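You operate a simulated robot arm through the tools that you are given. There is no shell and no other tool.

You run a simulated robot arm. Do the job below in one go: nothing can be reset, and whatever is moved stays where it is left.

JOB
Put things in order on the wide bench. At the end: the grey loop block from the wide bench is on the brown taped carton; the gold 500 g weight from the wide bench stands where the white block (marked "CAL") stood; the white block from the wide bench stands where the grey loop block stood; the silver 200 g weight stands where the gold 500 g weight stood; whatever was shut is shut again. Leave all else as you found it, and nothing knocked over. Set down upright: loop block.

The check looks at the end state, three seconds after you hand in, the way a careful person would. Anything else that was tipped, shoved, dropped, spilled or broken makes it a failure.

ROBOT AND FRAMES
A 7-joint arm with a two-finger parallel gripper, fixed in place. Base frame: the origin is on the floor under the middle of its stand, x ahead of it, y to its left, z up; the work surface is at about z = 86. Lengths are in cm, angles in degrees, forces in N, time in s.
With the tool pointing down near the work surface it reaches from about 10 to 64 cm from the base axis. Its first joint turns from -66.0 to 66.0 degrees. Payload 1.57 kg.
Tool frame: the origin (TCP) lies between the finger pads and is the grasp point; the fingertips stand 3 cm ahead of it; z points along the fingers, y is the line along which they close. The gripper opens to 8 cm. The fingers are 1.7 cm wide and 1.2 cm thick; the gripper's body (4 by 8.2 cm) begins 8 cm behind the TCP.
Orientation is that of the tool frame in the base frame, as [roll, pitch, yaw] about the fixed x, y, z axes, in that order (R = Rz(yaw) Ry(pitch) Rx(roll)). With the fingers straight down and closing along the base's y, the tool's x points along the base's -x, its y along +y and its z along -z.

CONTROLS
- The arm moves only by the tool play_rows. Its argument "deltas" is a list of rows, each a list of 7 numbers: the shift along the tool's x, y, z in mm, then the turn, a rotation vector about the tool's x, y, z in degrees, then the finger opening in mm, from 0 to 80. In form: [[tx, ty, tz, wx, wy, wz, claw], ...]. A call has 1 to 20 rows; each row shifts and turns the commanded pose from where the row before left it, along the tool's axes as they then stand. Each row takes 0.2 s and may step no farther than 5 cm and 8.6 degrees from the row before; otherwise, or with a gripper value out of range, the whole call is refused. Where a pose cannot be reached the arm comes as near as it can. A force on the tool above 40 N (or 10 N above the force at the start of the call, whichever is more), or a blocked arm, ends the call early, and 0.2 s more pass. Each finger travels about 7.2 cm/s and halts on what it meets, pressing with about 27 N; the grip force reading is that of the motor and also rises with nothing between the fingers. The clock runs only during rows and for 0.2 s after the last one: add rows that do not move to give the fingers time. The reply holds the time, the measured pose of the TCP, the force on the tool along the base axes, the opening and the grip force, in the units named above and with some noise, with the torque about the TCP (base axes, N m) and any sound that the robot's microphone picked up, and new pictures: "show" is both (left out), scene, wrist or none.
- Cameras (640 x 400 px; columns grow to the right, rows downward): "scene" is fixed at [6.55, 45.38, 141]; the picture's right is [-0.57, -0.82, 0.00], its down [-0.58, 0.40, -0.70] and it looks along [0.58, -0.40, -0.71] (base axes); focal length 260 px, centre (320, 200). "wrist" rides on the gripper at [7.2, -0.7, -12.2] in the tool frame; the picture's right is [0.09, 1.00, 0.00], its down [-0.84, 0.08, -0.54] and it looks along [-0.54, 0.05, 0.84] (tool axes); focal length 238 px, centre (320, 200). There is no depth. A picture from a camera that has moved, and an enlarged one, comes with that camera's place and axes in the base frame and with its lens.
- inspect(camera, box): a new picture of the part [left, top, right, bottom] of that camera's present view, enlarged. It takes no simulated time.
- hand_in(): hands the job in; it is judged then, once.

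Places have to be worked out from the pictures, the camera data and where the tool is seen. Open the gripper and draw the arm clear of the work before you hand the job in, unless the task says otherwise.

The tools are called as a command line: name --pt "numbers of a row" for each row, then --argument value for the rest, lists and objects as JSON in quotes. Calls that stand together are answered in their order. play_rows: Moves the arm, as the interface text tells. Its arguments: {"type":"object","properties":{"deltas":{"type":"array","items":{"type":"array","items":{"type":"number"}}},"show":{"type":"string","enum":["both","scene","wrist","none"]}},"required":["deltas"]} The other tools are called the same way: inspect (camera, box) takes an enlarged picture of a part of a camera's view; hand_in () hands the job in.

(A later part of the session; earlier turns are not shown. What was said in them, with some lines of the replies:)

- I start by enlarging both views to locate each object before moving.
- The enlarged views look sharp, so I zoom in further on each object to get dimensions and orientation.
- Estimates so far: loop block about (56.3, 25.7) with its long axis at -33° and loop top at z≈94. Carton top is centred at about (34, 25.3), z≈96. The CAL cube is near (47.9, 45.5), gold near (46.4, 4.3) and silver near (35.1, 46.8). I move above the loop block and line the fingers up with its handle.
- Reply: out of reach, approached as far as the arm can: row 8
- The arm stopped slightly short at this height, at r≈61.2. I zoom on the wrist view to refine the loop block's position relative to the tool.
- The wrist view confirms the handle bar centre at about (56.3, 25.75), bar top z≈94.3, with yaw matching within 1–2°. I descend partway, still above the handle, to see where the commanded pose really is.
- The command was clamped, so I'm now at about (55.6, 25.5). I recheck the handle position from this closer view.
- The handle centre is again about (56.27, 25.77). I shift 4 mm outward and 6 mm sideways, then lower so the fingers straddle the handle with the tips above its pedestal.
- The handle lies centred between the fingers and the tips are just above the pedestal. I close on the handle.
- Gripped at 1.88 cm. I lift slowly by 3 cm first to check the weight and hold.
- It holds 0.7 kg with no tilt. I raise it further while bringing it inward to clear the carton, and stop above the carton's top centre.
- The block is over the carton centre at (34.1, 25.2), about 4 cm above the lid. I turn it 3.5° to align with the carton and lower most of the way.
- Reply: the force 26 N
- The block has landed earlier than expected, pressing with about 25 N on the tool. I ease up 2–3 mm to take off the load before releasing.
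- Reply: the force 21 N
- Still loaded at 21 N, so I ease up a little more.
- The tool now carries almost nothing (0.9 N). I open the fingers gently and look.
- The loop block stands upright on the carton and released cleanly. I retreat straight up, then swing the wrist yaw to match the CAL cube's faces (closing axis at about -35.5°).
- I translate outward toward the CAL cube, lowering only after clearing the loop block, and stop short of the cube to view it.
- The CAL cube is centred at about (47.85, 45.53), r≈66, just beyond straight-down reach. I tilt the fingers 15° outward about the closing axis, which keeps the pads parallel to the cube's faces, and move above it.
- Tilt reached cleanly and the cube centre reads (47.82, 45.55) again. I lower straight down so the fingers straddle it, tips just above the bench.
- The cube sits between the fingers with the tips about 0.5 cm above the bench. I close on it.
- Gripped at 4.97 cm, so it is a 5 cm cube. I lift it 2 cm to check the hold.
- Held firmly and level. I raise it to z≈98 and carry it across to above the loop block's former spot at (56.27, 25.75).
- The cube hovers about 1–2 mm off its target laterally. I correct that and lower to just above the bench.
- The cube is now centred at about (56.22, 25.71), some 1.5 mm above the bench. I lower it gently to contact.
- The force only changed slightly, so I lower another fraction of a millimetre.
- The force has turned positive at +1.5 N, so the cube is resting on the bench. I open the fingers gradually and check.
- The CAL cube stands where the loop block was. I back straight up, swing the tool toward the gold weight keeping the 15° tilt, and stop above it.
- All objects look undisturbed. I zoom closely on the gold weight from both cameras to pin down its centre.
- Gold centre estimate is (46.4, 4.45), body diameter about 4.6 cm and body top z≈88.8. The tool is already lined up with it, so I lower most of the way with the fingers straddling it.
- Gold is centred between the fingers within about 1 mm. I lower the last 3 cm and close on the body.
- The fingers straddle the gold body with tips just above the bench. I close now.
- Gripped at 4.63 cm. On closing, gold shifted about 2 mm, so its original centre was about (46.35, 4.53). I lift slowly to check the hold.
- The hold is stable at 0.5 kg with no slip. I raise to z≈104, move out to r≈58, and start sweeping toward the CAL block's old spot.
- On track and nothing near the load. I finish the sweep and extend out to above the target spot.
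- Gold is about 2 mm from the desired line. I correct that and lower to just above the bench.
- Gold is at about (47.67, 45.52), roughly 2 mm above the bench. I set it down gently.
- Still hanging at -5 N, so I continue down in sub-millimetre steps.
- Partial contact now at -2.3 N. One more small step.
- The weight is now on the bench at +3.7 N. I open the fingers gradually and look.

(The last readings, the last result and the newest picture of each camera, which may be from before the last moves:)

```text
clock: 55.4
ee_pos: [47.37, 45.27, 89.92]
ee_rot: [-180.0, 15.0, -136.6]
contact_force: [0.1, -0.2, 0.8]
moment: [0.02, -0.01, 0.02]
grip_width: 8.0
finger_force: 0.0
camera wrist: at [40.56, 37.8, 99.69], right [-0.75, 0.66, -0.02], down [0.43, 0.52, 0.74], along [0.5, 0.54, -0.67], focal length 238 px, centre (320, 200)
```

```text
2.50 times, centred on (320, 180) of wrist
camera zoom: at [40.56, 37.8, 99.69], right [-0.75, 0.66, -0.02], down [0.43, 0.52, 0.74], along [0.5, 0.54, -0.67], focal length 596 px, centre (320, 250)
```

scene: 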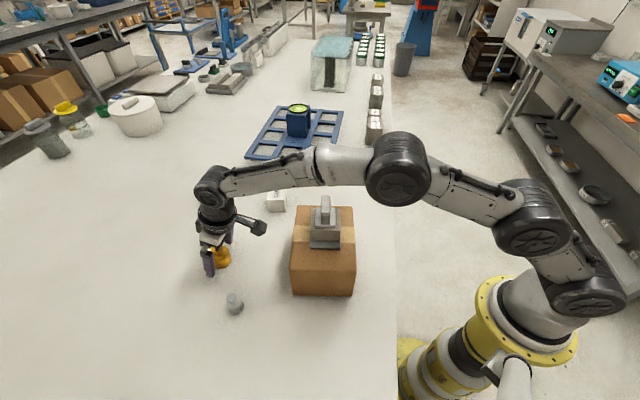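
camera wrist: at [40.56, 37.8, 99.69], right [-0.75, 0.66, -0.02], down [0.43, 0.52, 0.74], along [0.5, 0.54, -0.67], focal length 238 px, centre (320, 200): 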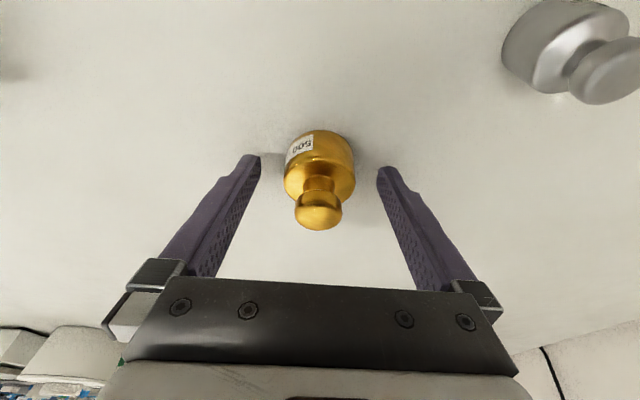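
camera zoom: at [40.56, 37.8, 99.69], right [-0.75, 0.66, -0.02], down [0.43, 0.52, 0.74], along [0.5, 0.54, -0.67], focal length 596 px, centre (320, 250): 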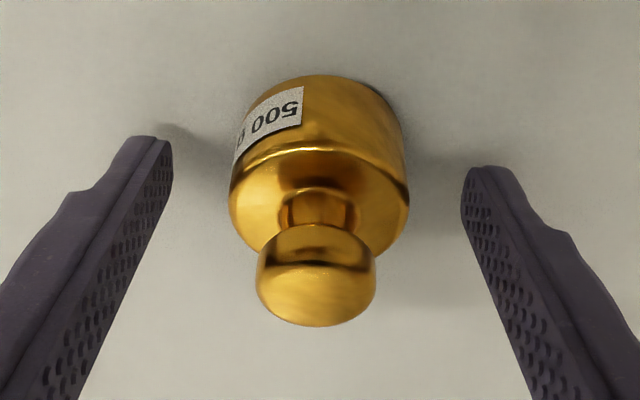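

Gold stands upright where CAL stood. I back straight up, draw inward, sweep toward the silver weight, and return the tool to vertical.

play_rows --pt "-4 0 -15 0 0 0 80" --pt "-9 0 -33.8 0 0 0 80" --pt "-9 0 -33.8 0 0 0 80" --pt "-9 0 -33.8 0 0 0 80" --pt "19.3 0 -5.2 0 0 0 80" --pt "19.3 0 -5.2 0 0 0 80" --pt "19.3 0 -5.2 0 0 0 80" --pt "19.3 0 -5.2 0 0 0 80" --pt "0.86 32.1 -0.2 -0.828 0 -3.09 80" --pt "0.86 32.1 -0.2 -0.828 0 -3.09 80" --pt "0.86 32.1 -0.2 -0.828 0 -3.09 80" --pt "0 0 0 0 7.5 0 80" --pt "0 0 0 0 7.5 0 80" --pt "0 0 0 0 0 0 80" --pt "0 0 0 0 0 0 80"

inspect --camera "wrist" --box '[220, 20, 420, 220]'

inspect --camera "scene" --box '[180, 160, 380, 320]'

```text
clock: 58.6
ee_pos: [34.37, 46.21, 101.83]
ee_rot: [180.0, -0.2, -126.9]
contact_force: [-1.0, 0.2, 0.2]
moment: [-0.03, 0.01, 0.02]
grip_width: 8.01
finger_force: 0.0
camera wrist: at [30.62, 39.97, 113.92], right [-0.85, 0.52, 0.0], down [0.44, 0.72, 0.54], along [0.28, 0.46, -0.84], focal length 238 px, centre (320, 200)
```

scene: 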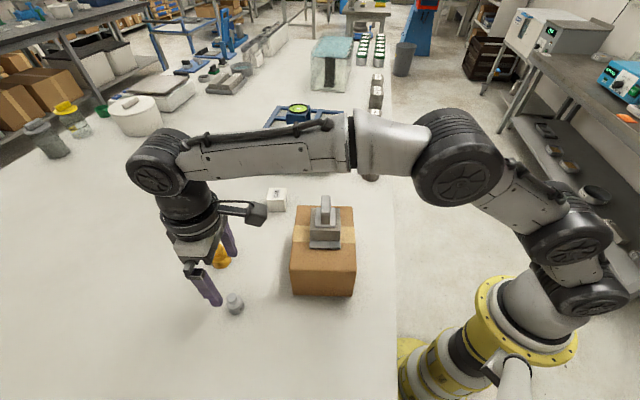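
wrist: 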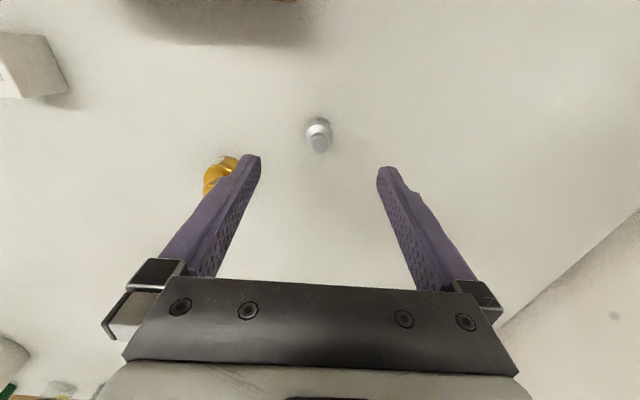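

```text
2.00 times, centred on (320, 120) of wrist
camera zoom: at [30.62, 39.97, 113.92], right [-0.85, 0.52, 0.0], down [0.44, 0.72, 0.54], along [0.28, 0.46, -0.84], focal length 477 px, centre (320, 360)
```

zoom: 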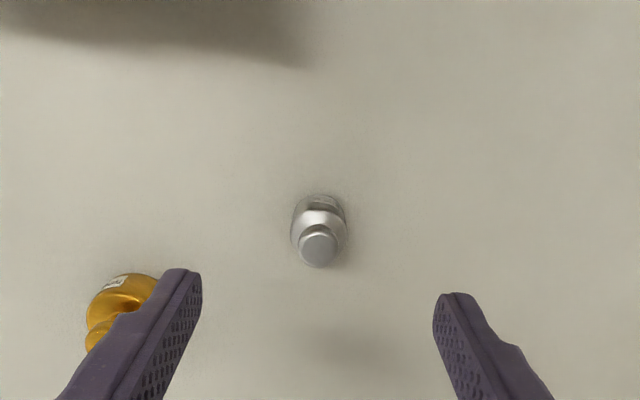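

```text
2.50 times, centred on (280, 240) of scene
camera zoom: at [6.55, 45.38, 141.0], right [-0.57, -0.82, 0.0], down [-0.58, 0.4, -0.7], along [0.58, -0.4, -0.71], focal length 649 px, centre (420, 100)
```

zoom: 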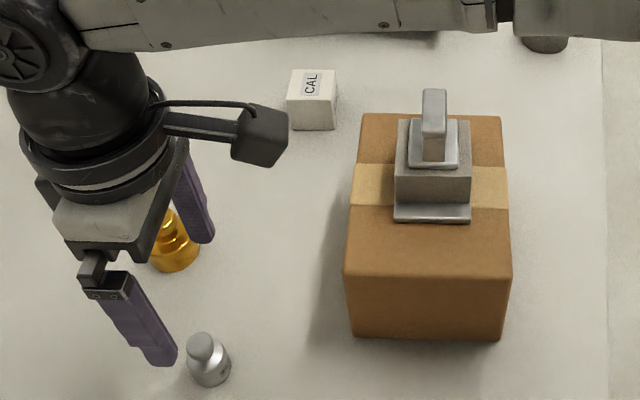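

Silver is near (35.05, 46.95). I move 1 cm outward to centre over it and lower halfway to re-measure.

play_rows --pt "-10.4 -0.5 0 0 0.2 0 80" --pt "0 0 20 0 0 0 80" --pt "0 0 20 0 0 0 80" --pt "0 0 15 0 0 0 80" --pt "0 0 0 0 0 0 80" --pt "0 0 0 0 0 0 80" --show "wrist"

inspect --camera "wrist" --box '[270, 80, 370, 200]'

```text
clock: 60.0
ee_pos: [34.91, 47.11, 96.29]
ee_rot: [180.0, -0.2, -126.9]
contact_force: [0.1, -0.5, 0.7]
moment: [-0.02, 0.0, 0.07]
grip_width: 8.0
finger_force: 0.1
camera wrist: at [31.28, 40.81, 108.39], right [-0.85, 0.52, 0.0], down [0.44, 0.72, 0.54], along [0.28, 0.46, -0.84], focal length 238 px, centre (320, 200)
```

wrist: 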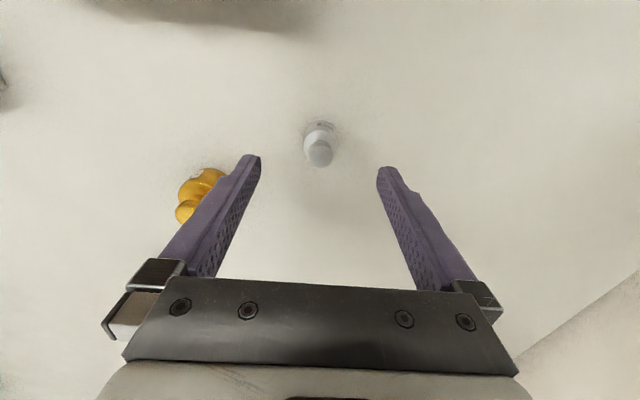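

```text
3.33 times, centred on (320, 140) of wrist
camera zoom: at [31.28, 40.81, 108.39], right [-0.85, 0.52, 0.0], down [0.44, 0.72, 0.54], along [0.28, 0.46, -0.84], focal length 794 px, centre (320, 400)
```

zoom: 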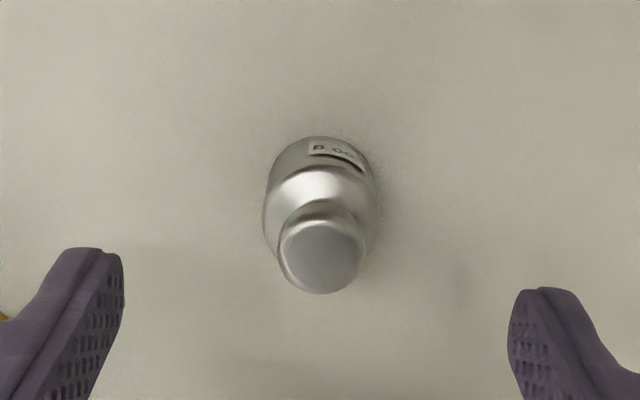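

The tool is centred over silver at (35.05, 46.9), body about 3 cm wide. I lower the rest of the way.

play_rows --pt "0 0 17 0 0 0 80" --pt "0 0 17 0 0 0 80" --pt "0 0 17 0 0 0 80" --pt "0 0 14.5 0 0 0 80" --pt "0 0 0 0 0 0 80" --pt "0 0 0 0 0 0 80"

inspect --camera "wrist" --box '[220, 100, 420, 260]'

inspect --camera "scene" --box '[190, 250, 280, 330]'

```text
clock: 61.4
ee_pos: [35.11, 46.92, 89.85]
ee_rot: [-180.0, -0.2, -126.9]
contact_force: [0.5, 0.5, 0.0]
moment: [0.01, 0.02, 0.01]
grip_width: 8.0
finger_force: 0.1
camera wrist: at [31.3, 40.71, 101.88], right [-0.85, 0.52, 0.0], down [0.44, 0.72, 0.54], along [0.28, 0.46, -0.84], focal length 238 px, centre (320, 200)
```

scene: 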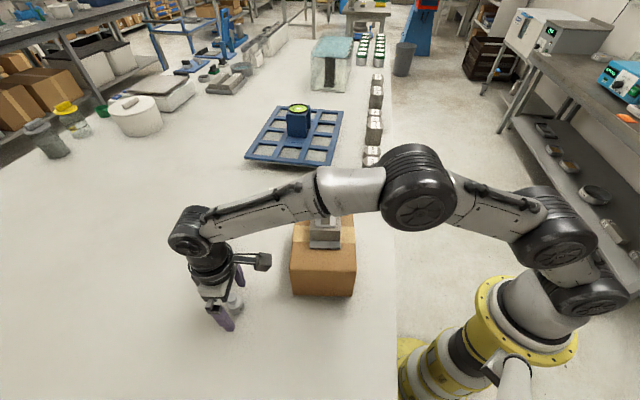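
wrist: 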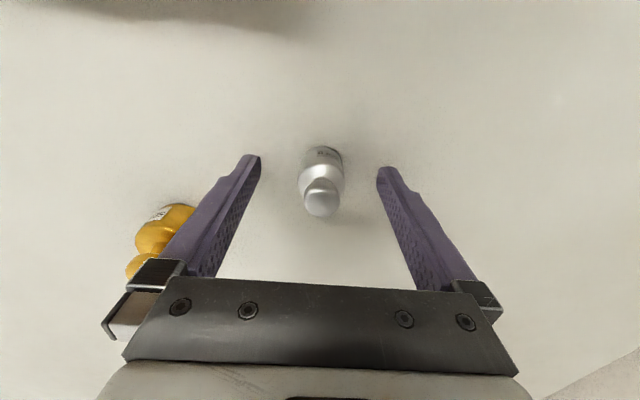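

```text
2.50 times, centred on (320, 180) of wrist
camera zoom: at [31.3, 40.71, 101.88], right [-0.85, 0.52, 0.0], down [0.44, 0.72, 0.54], along [0.28, 0.46, -0.84], focal length 596 px, centre (320, 250)
```

zoom: 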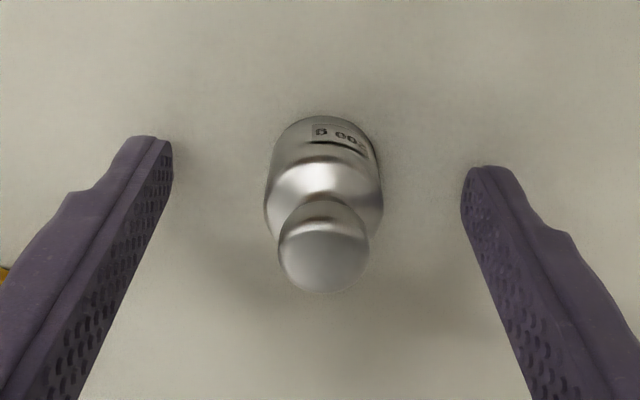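

```text
5.00 times, centred on (235, 290) of scene
camera zoom: at [6.55, 45.38, 141.0], right [-0.57, -0.82, 0.0], down [-0.58, 0.4, -0.7], along [0.58, -0.4, -0.71], focal length 1299 px, centre (745, -250)
```

zoom: 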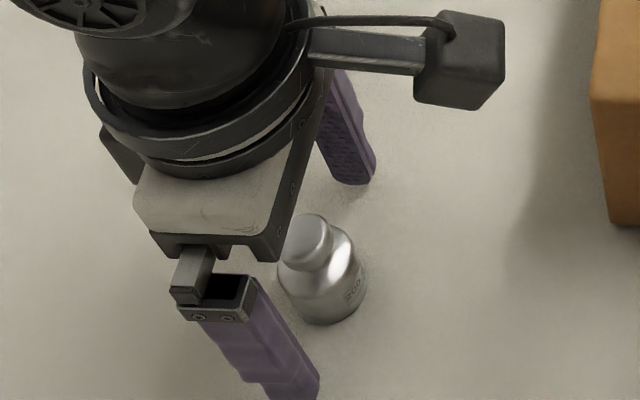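

Silver is well centred between the fingers. I close on its body.

play_rows --pt "0 0 0 0 0 0 60" --pt "0 0 0 0 0 0 45" --pt "0 0 0 0 0 0 32" --pt "0 0 0 0 0 0 20" --pt "0 0 0 0 0 0 10" --pt "0 0 0 0 0 0 10" --pt "0 0 0 0 0 0 10"

inspect --camera "wrist" --box '[220, 100, 420, 260]'

```text
clock: 63.0
ee_pos: [34.92, 46.91, 89.9]
ee_rot: [-180.0, -0.2, -127.0]
contact_force: [-0.6, 0.4, 1.0]
moment: [0.04, 0.06, -0.04]
grip_width: 3.0
finger_force: 27.1
camera wrist: at [31.29, 40.71, 101.9], right [-0.85, 0.52, 0.0], down [0.44, 0.72, 0.54], along [0.28, 0.46, -0.84], focal length 238 px, centre (320, 200)
```

scene: 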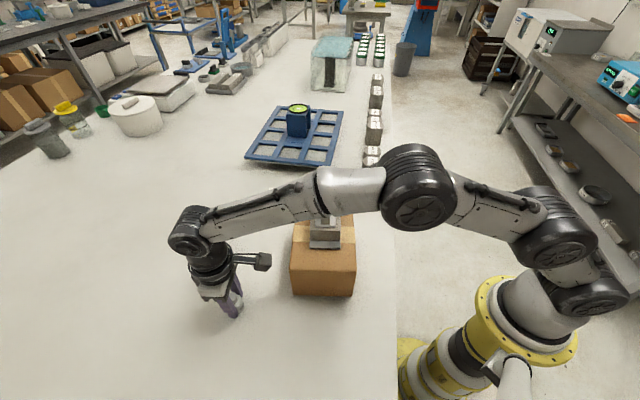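
wrist: 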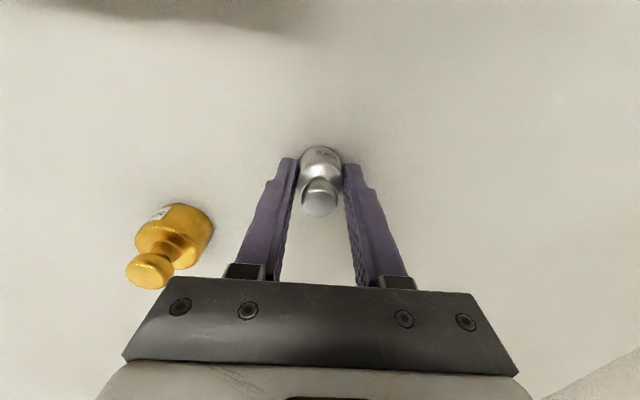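

```text
2.50 times, centred on (320, 180) of wrist
camera zoom: at [31.29, 40.71, 101.9], right [-0.85, 0.52, 0.0], down [0.44, 0.72, 0.54], along [0.28, 0.46, -0.84], focal length 596 px, centre (320, 250)
```

zoom: 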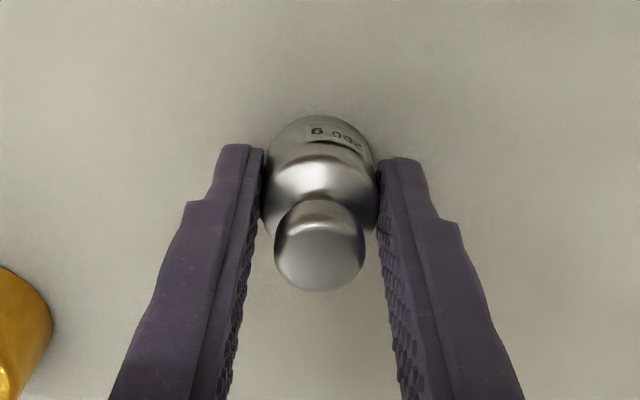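

Gripped at 3.0 cm with silver centred on the tool axis. I lift slowly to check.

play_rows --pt "0 0 -4 0 0 0 10" --pt "0 0 -6 0 0 0 10" --pt "0 0 -10 0 0 0 10" --pt "0 0 0 0 0 0 10" --pt "0 0 0 0 0 0 10" --show "wrist"

inspect --camera "wrist" --box '[220, 100, 420, 260]'

```text
clock: 64.2
ee_pos: [35.2, 46.94, 91.81]
ee_rot: [-180.0, -0.2, -126.9]
contact_force: [-0.5, 0.6, -2.4]
moment: [0.05, -0.02, 0.02]
grip_width: 3.03
finger_force: 26.4
camera wrist: at [31.41, 40.81, 103.94], right [-0.85, 0.52, 0.0], down [0.44, 0.72, 0.54], along [0.28, 0.46, -0.84], focal length 238 px, centre (320, 200)
```

wrist: 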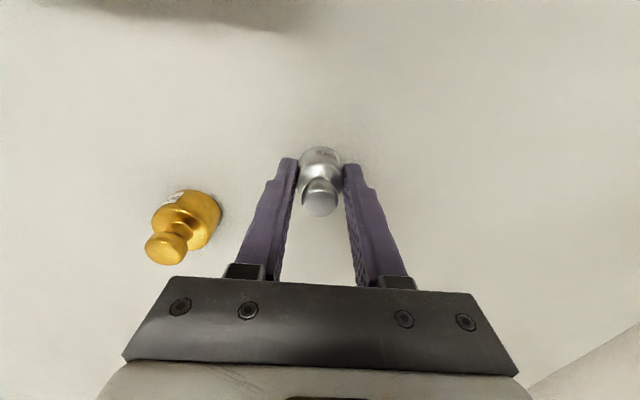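

```text
2.50 times, centred on (320, 180) of wrist
camera zoom: at [31.41, 40.81, 103.94], right [-0.85, 0.52, 0.0], down [0.44, 0.72, 0.54], along [0.28, 0.46, -0.84], focal length 596 px, centre (320, 250)
```

zoom: 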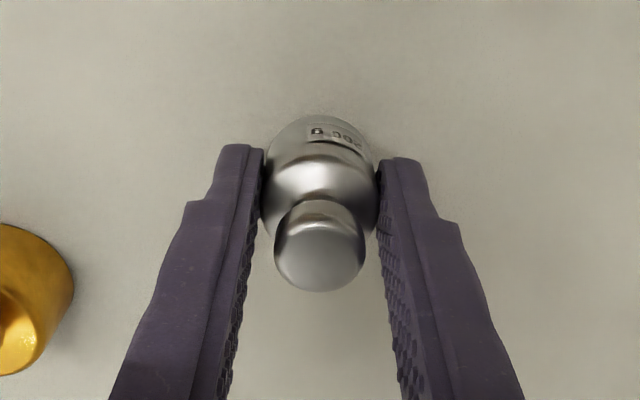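

Silver holds firmly. I raise it to z≈104 and sweep back at r≈58.5, well outside and above the carton and loop block.

play_rows --pt "0 0 -24.4 0 0 0 10" --pt "0 0 -24.4 0 0 0 10" --pt "0 0 -24.4 0 0 0 10" --pt "0 0 -24.4 0 0 0 10" --pt "0 0 -24.4 0 0 0 10" --pt "0.9 -32.4 0 0 0 3.17 10" --pt "0.9 -32.4 0 0 0 3.17 10" --pt "0.9 -32.4 0 0 0 3.17 10" --pt "0.9 -32.4 0 0 0 3.17 10" --pt "0.9 -32.4 0 0 0 3.17 10" --pt "0.9 -32.4 0 0 0 3.17 10" --pt "0.9 -32.4 0 0 0 3.17 10" --pt "0 0 0 0 0 0 10"

```text
clock: 67.0
ee_pos: [50.09, 30.08, 104.19]
ee_rot: [-179.9, -0.1, -149.1]
contact_force: [0.4, -0.2, -3.0]
moment: [-0.01, -0.02, -0.03]
grip_width: 3.0
finger_force: 26.8
camera wrist: at [44.33, 25.81, 116.25], right [-0.59, 0.81, 0.0], down [0.68, 0.5, 0.54], along [0.44, 0.32, -0.84], focal length 238 px, centre (320, 200)
```

scene: 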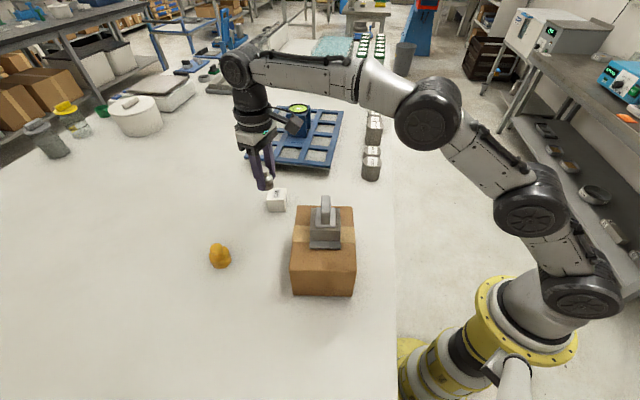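
wrist: 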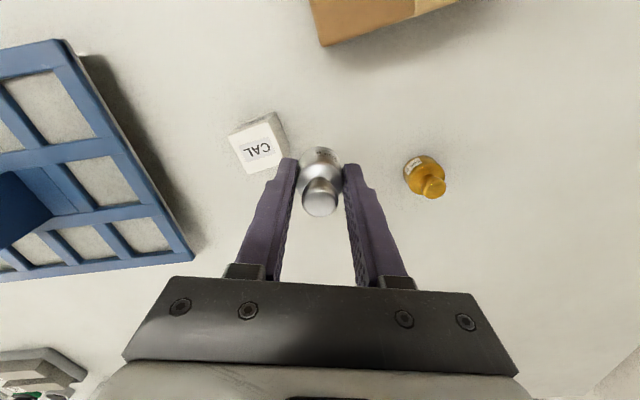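

All clear. I finish the sweep to φ≈5.6° and draw in to above gold's original spot.

play_rows --pt "0.9 -32.4 0 0 0 3.17 10" --pt "0.9 -32.4 0 0 0 3.17 10" --pt "0.9 -32.4 0 0 0 3.17 10" --pt "0.9 -32.4 0 0 0 3.17 10" --pt "0.9 -32.4 0 0 0 3.17 10" --pt "0.9 -32.4 0 0 0 3.17 10" --pt "0.9 -32.4 0 0 0 3.17 10" --pt "0.9 -32.4 0 0 0 3.17 10" --pt "29.6 0 0 0 0 0 10" --pt "29.6 0 0 0 0 0 10" --pt "29.6 0 0 0 0 0 10" --pt "29.6 0 0 0 0 0 10" --pt "0 0 0 0 0 0 10" --pt "0 0 0 0 0 0 10"

inspect --camera "wrist" --box '[220, 100, 420, 260]'

```text
clock: 70.0
ee_pos: [46.27, 4.63, 104.11]
ee_rot: [-179.8, -0.1, -174.5]
contact_force: [0.1, -0.1, -1.5]
moment: [0.02, 0.01, -0.01]
grip_width: 2.99
finger_force: 27.2
camera wrist: at [39.34, 3.38, 116.16], right [-0.19, 0.98, 0.0], down [0.83, 0.16, 0.54], along [0.53, 0.1, -0.84], focal length 238 px, centre (320, 200)
```

scene: 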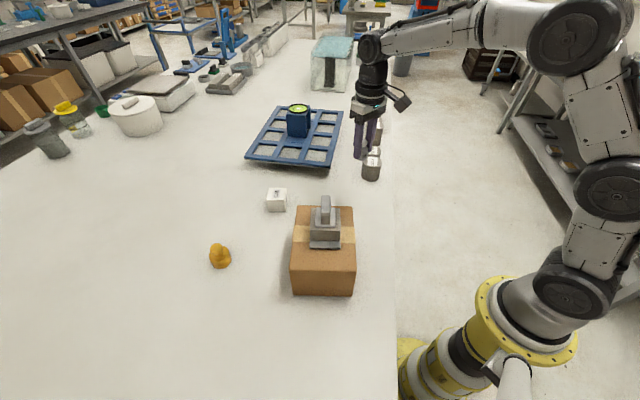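
wrist: 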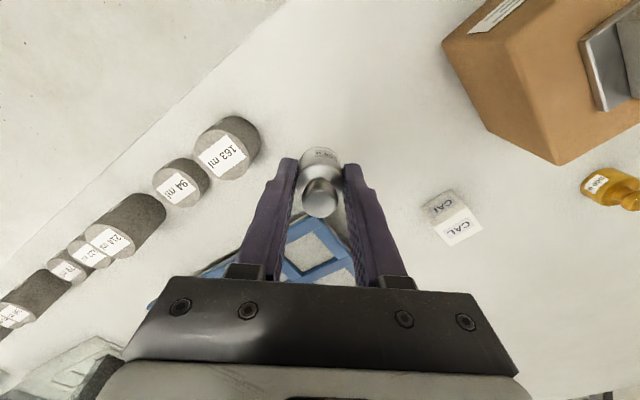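

```text
2.50 times, centred on (320, 180) of wrist
camera zoom: at [39.34, 3.38, 116.16], right [-0.19, 0.98, 0.0], down [0.83, 0.16, 0.54], along [0.53, 0.1, -0.84], focal length 596 px, centre (320, 250)
```

zoom: 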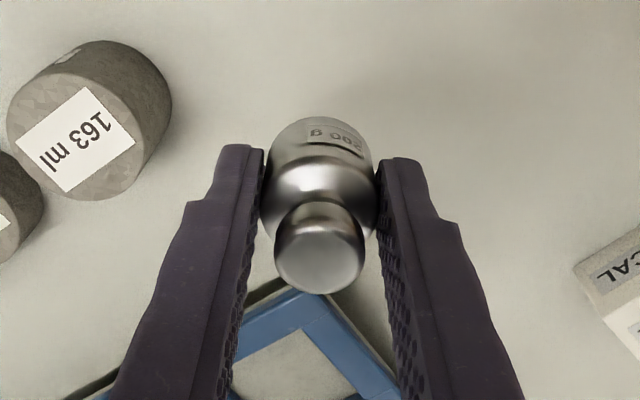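

Silver is within 2 mm of gold's original centre (46.35, 4.53). I make the small correction and lower to just above the bench.

play_rows --pt "0.6 -1.9 20 0 0 0 10" --pt "0 0 20 0 0 0 10" --pt "0 0 20 0 0 0 10" --pt "0 0 20 0 0 0 10" --pt "0 0 20 0 0 0 10" --pt "0 0 20 0 0 0 10" --pt "0 0 19 0 0 0 10" --pt "0 0 0 0 0 0 10" --pt "0 0 0 0 0 0 10"

inspect --camera "scene" --box '[320, 150, 390, 220]'

```text
clock: 72.0
ee_pos: [46.11, 4.37, 90.18]
ee_rot: [-179.8, 0.0, -174.5]
contact_force: [0.2, 0.5, -2.6]
moment: [-0.01, -0.03, 0.03]
grip_width: 3.01
finger_force: 27.6
camera wrist: at [39.28, 3.07, 102.21], right [-0.19, 0.98, 0.0], down [0.83, 0.16, 0.54], along [0.53, 0.1, -0.84], focal length 238 px, centre (320, 200)
```

scene: 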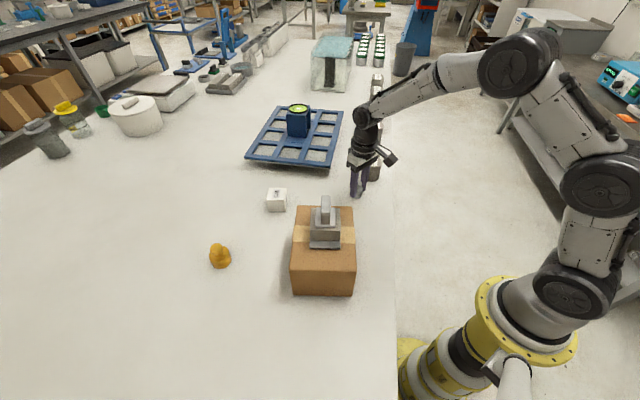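
wrist: 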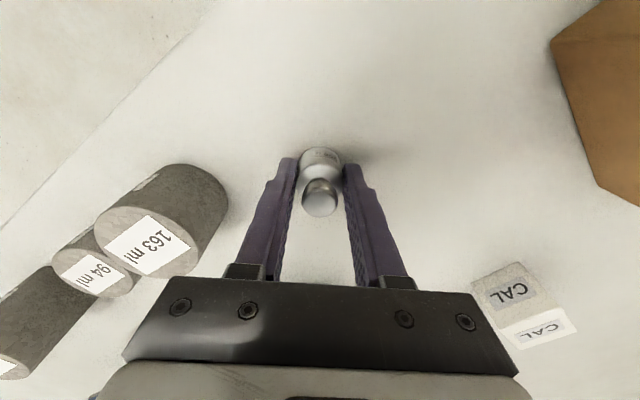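

```text
5.71 times, centred on (355, 185) of scene
camera zoom: at [6.56, 45.38, 141.0], right [-0.57, -0.82, 0.0], down [-0.58, 0.4, -0.7], along [0.58, -0.4, -0.71], focal length 1484 px, centre (120, 286)
```

zoom: 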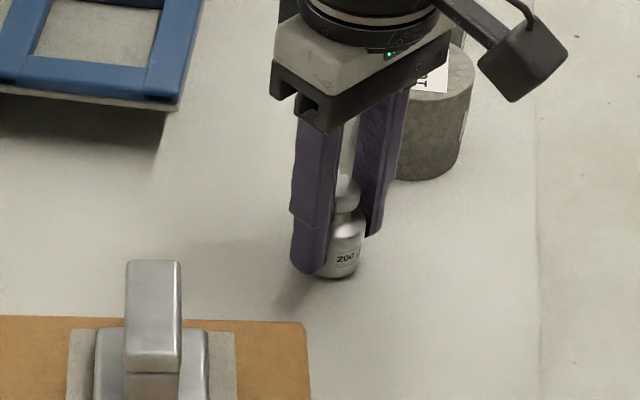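

About 3 mm above the bench. I zoom the scene view to double-check the lateral position against gold's original footprint before setting down.

inspect --camera "scene" --box '[341, 175, 373, 207]'

inspect --camera "wrist" --box '[270, 130, 370, 230]'

```text
12.50 times, centred on (357, 191) of scene
camera zoom: at [6.56, 45.38, 141.0], right [-0.57, -0.82, 0.0], down [-0.58, 0.4, -0.7], along [0.58, -0.4, -0.71], focal length 3247 px, centre (-142, 312)
```

zoom: 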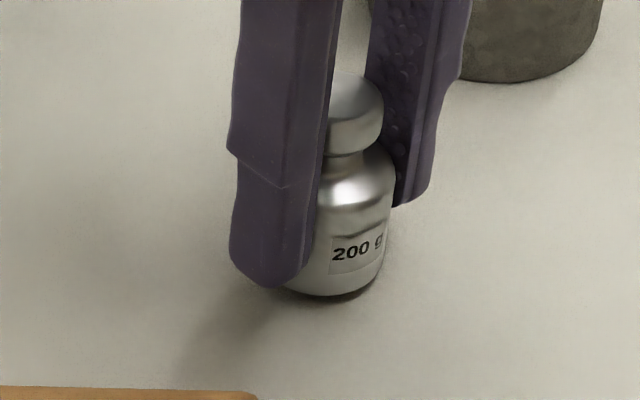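

```text
4.00 times, centred on (320, 180) of wrist
camera zoom: at [39.28, 3.07, 102.21], right [-0.19, 0.98, 0.0], down [0.83, 0.16, 0.54], along [0.53, 0.1, -0.84], focal length 953 px, centre (320, 280)
```

zoom: 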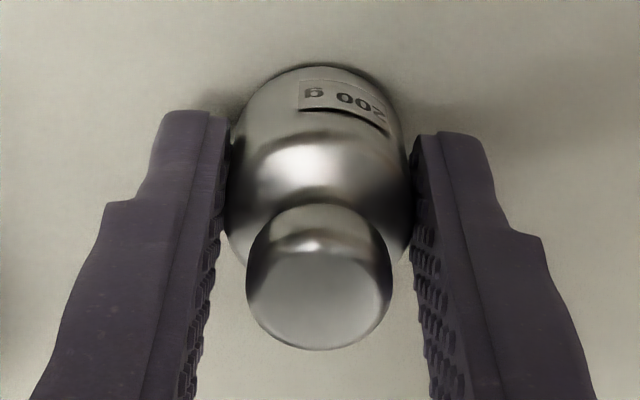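

Comparing the footprints, silver sits about 2 mm toward -y of gold's original centre. I shift it +2 mm in y, then set it down in small steps.

play_rows --pt "0 2 0 0 0 0 10" --pt "0 0 1.2 0 0 0 10" --pt "0 0 0.8 0 0 0 10" --pt "0 0 0 0 0 0 10" --pt "0 0 0 0 0 0 10" --show "none"

```text
clock: 73.2
ee_pos: [46.24, 4.57, 90.03]
ee_rot: [-179.9, -0.1, -174.6]
contact_force: [0.0, -0.7, -2.6]
moment: [-0.05, 0.0, -0.01]
grip_width: 3.01
finger_force: 26.8
```

Still hanging at -2.6 N. I continue down gently.

play_rows --pt "0 0 0.8 0 0 0 10" --pt "0 0 0 0 0 0 10" --pt "0 0 0 0 0 0 10" --show "none"

```text
clock: 74.0
ee_pos: [46.25, 4.47, 90.01]
ee_rot: [-179.8, -0.1, -174.5]
contact_force: [-0.1, 0.4, -2.1]
moment: [0.0, 0.01, -0.01]
grip_width: 3.01
finger_force: 27.4
```

Not yet touching, so another small step.

play_rows --pt "0 0 0.8 0 0 0 10" --pt "0 0 0 0 0 0 10" --pt "0 0 0 0 0 0 10" --show "none"

```text
clock: 74.8
ee_pos: [46.46, 4.58, 89.81]
ee_rot: [-179.8, -0.2, -174.5]
contact_force: [0.3, -0.5, -2.6]
moment: [0.01, 0.02, 0.01]
grip_width: 2.99
finger_force: 26.7
```

Still hanging freely. I keep stepping down and watch the force.

play_rows --pt "0 0 0.7 0 0 0 10" --pt "0 0 0 0 0 0 10" --pt "0 0 0 0 0 0 10" --show "wrist"

inspect --camera "scene" --box '[341, 175, 373, 207]'

```text
clock: 75.6
ee_pos: [46.23, 4.57, 89.82]
ee_rot: [-179.8, -0.1, -174.6]
contact_force: [0.0, -0.3, -2.0]
moment: [-0.01, 0.0, 0.01]
grip_width: 3.02
finger_force: 26.9
camera wrist: at [39.29, 3.2, 101.9], right [-0.19, 0.98, 0.0], down [0.83, 0.16, 0.54], along [0.53, 0.1, -0.84], focal length 238 px, centre (320, 200)
```

wrist: 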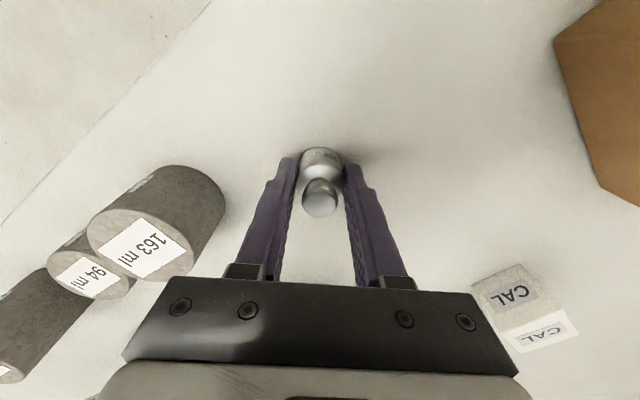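

```text
12.50 times, centred on (357, 191) of scene
camera zoom: at [6.56, 45.38, 141.0], right [-0.57, -0.82, 0.0], down [-0.58, 0.4, -0.7], along [0.58, -0.4, -0.71], focal length 3247 px, centre (-142, 312)
```

zoom: 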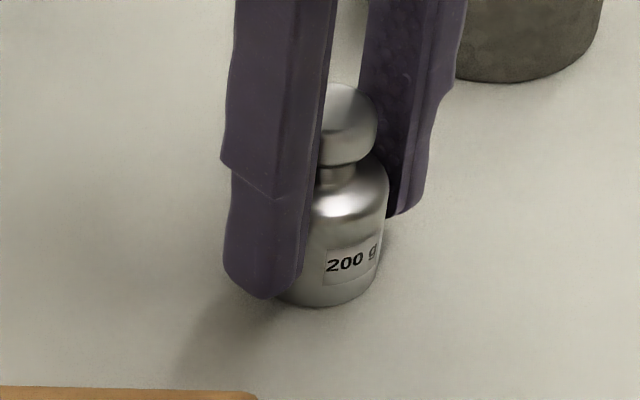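

The footprint now matches gold's original spot to about 1 mm. A couple more half-millimetre steps to touch down.

play_rows --pt "0 0 0.6 0 0 0 10" --pt "0 0 0 0 0 0 10" --pt "0 0 0 0 0 0 10" --show "none"

```text
clock: 76.4
ee_pos: [46.28, 4.53, 89.85]
ee_rot: [-179.9, 0.0, -174.5]
contact_force: [-2.4, 0.7, 8.4]
moment: [0.12, 0.11, 0.02]
grip_width: 3.03
finger_force: 27.0
```

Touchdown at +8.4 N. I ease up a fraction, then open gradually.

play_rows --pt "0 0 -0.4 0 0 0 10" --pt "0 0 0 0 0 0 10" --pt "0 0 0 0 0 0 33" --pt "0 0 0 0 0 0 38" --pt "0 0 0 0 0 0 50" --pt "0 0 0 0 0 0 65" --pt "0 0 0 0 0 0 65"

inspect --camera "scene" --box '[341, 175, 373, 207]'

```text
clock: 78.0
ee_pos: [46.18, 4.54, 89.8]
ee_rot: [-179.8, -0.1, -174.6]
contact_force: [0.2, 0.0, -0.5]
moment: [-0.02, -0.04, 0.02]
grip_width: 6.51
finger_force: 0.1
camera wrist: at [39.28, 3.19, 101.86], right [-0.19, 0.98, 0.0], down [0.83, 0.16, 0.54], along [0.53, 0.1, -0.84], focal length 238 px, centre (320, 200)
```

scene: 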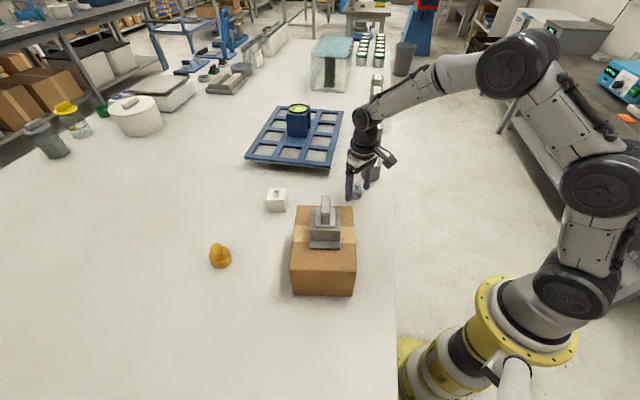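
wrist: 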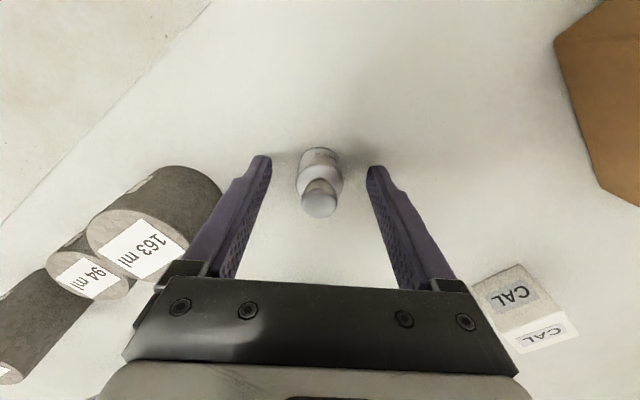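

```text
12.50 times, centred on (357, 191) of scene
camera zoom: at [6.55, 45.38, 141.0], right [-0.57, -0.82, 0.0], down [-0.58, 0.4, -0.7], along [0.58, -0.4, -0.71], focal length 3247 px, centre (-142, 312)
```

zoom: 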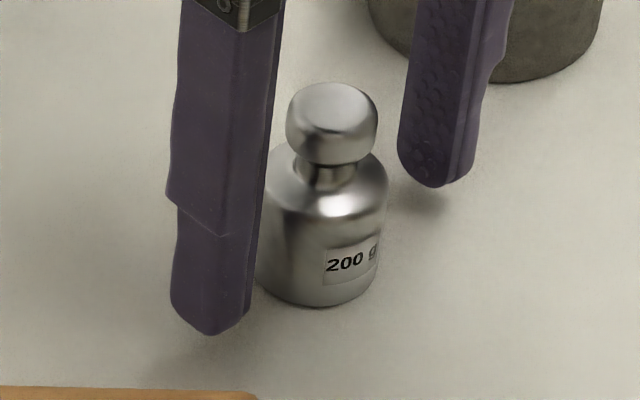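

Silver stands upright at gold's old spot. I back straight up well clear and take a full look.

play_rows --pt "0 0 -10 0 0 0 70" --pt "0 0 -25 0 0 0 80" --pt "0 0 -40 0 0 0 80" --pt "0 0 -40 0 0 0 80" --pt "0 0 -40 0 0 0 80" --pt "0 0 -40 0 0 0 80" --pt "0 0 -40 0 0 0 80" --pt "30 0 -20 0 0 0 80" --pt "30 0 -10 0 0 0 80" --pt "30 0 0 0 0 0 80" --pt "0 0 0 0 0 0 80" --pt "0 0 0 0 0 0 80"

inspect --camera "scene" --box '[180, 160, 400, 330]'

inspect --camera "scene" --box '[190, 230, 254, 270]'

inspect --camera "scene" --box '[253, 165, 301, 225]'

inspect --camera "scene" --box '[325, 170, 389, 210]'

inspect --camera "scene" --box '[240, 60, 400, 220]'

```text
clock: 80.6
ee_pos: [37.52, 3.75, 116.14]
ee_rot: [-179.9, -0.1, -174.5]
contact_force: [0.0, -0.3, 0.1]
moment: [0.01, 0.0, -0.01]
grip_width: 8.02
finger_force: 0.0
camera wrist: at [30.49, 2.41, 128.15], right [-0.19, 0.98, 0.0], down [0.83, 0.16, 0.54], along [0.53, 0.1, -0.84], focal length 238 px, centre (320, 200)
```

scene: 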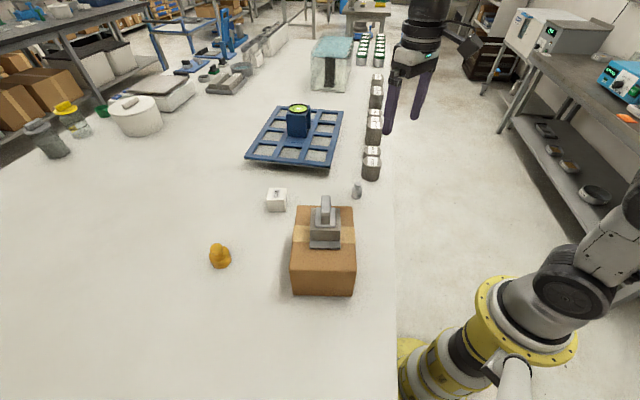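
wrist: 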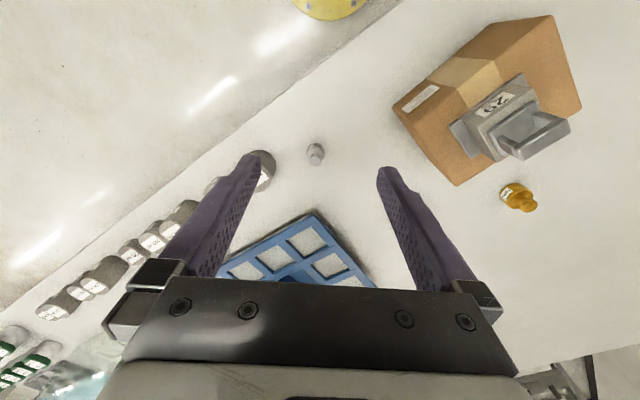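

```text
2.35 times, centred on (290, 245) of scene
camera zoom: at [6.55, 45.38, 141.0], right [-0.57, -0.82, 0.0], down [-0.58, 0.4, -0.7], along [0.58, -0.4, -0.71], focal length 611 px, centre (391, 94)
```

zoom: 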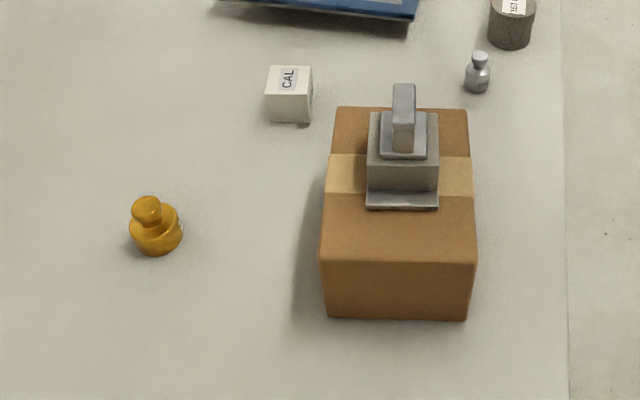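

```text
10.00 times, centred on (222, 250) of scene
camera zoom: at [6.55, 45.38, 141.0], right [-0.57, -0.82, 0.0], down [-0.58, 0.4, -0.7], along [0.58, -0.4, -0.71], focal length 2598 px, centre (1300, -300)
```

zoom: 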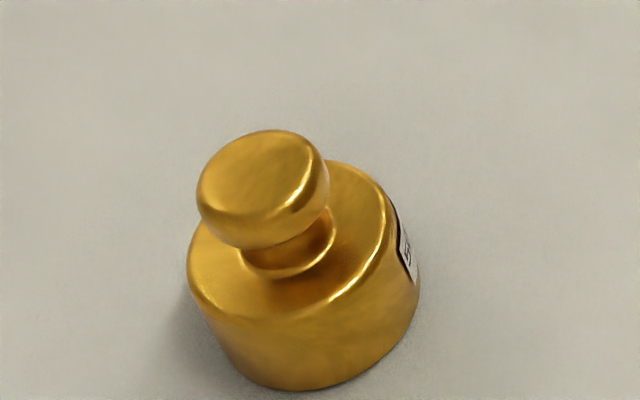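

```text
6.67 times, centred on (277, 195) of scene
camera zoom: at [6.55, 45.38, 141.0], right [-0.57, -0.82, 0.0], down [-0.58, 0.4, -0.7], along [0.58, -0.4, -0.71], focal length 1732 px, centre (607, 233)
```

zoom: 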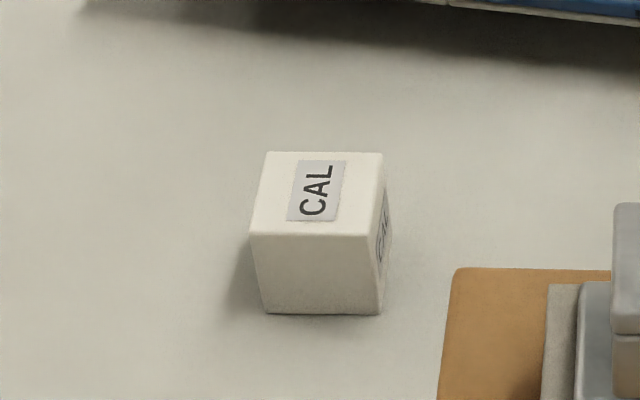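

```text
10.00 times, centred on (357, 190) of scene
camera zoom: at [6.55, 45.38, 141.0], right [-0.57, -0.82, 0.0], down [-0.58, 0.4, -0.7], along [0.58, -0.4, -0.71], focal length 2598 px, centre (-50, 300)
```

zoom: 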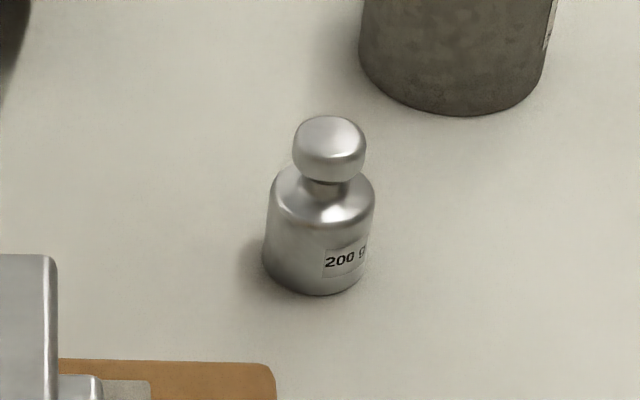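

```text
2.50 times, centred on (320, 140) of scene
camera zoom: at [6.55, 45.38, 141.0], right [-0.57, -0.82, 0.0], down [-0.58, 0.4, -0.7], along [0.58, -0.4, -0.71], focal length 649 px, centre (320, 350)
```

zoom: 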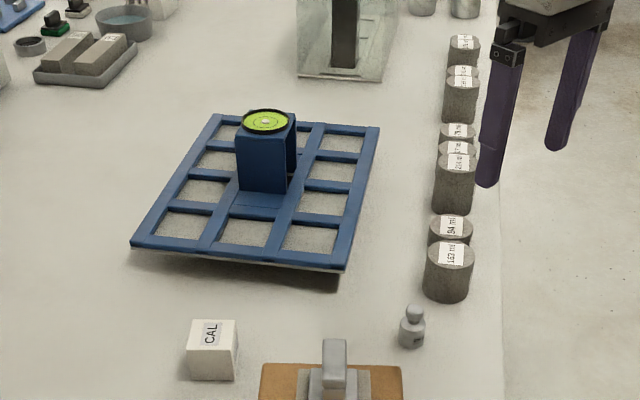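

The final view shows everything upright and in place. The loop block is on the carton, CAL is at the loop block's spot, gold is at CAL's spot and silver is at gold's spot. The carton, cans and rack look unmoved. The arm is clear with the gripper open, so I hand in.

hand_in

```text
The job is handed in.
```

I moved all four objects to the places you asked for and handed the job in. The last pictures show them all standing upright. I haven't had a result back from the check.

| Object | Where it is now | Position (x, y) in cm |
|---|---|---|
| Grey loop block | on the taped carton, near the middle of the lid | about (34, 25) |
| White "CAL" block | where the loop block stood | about (56.3, 25.6), within 2 mm |
| Gold 500 g weight | where the "CAL" block stood | about (47.9, 45.5), within 3 mm |
| Silver 200 g weight | where the gold weight stood | about (46.3, 4.6), within 2 mm |

- **Carton:** setting the loop block down pressed on the carton with roughly 30 N for about a second before I eased off. The carton looks unmoved and undamaged.
- **Shut items:** I opened nothing, so there was nothing to shut again.
- **Surroundings:** the cans and the blue rack look as they were.
- **Arm:** it is drawn clear with the gripper open.
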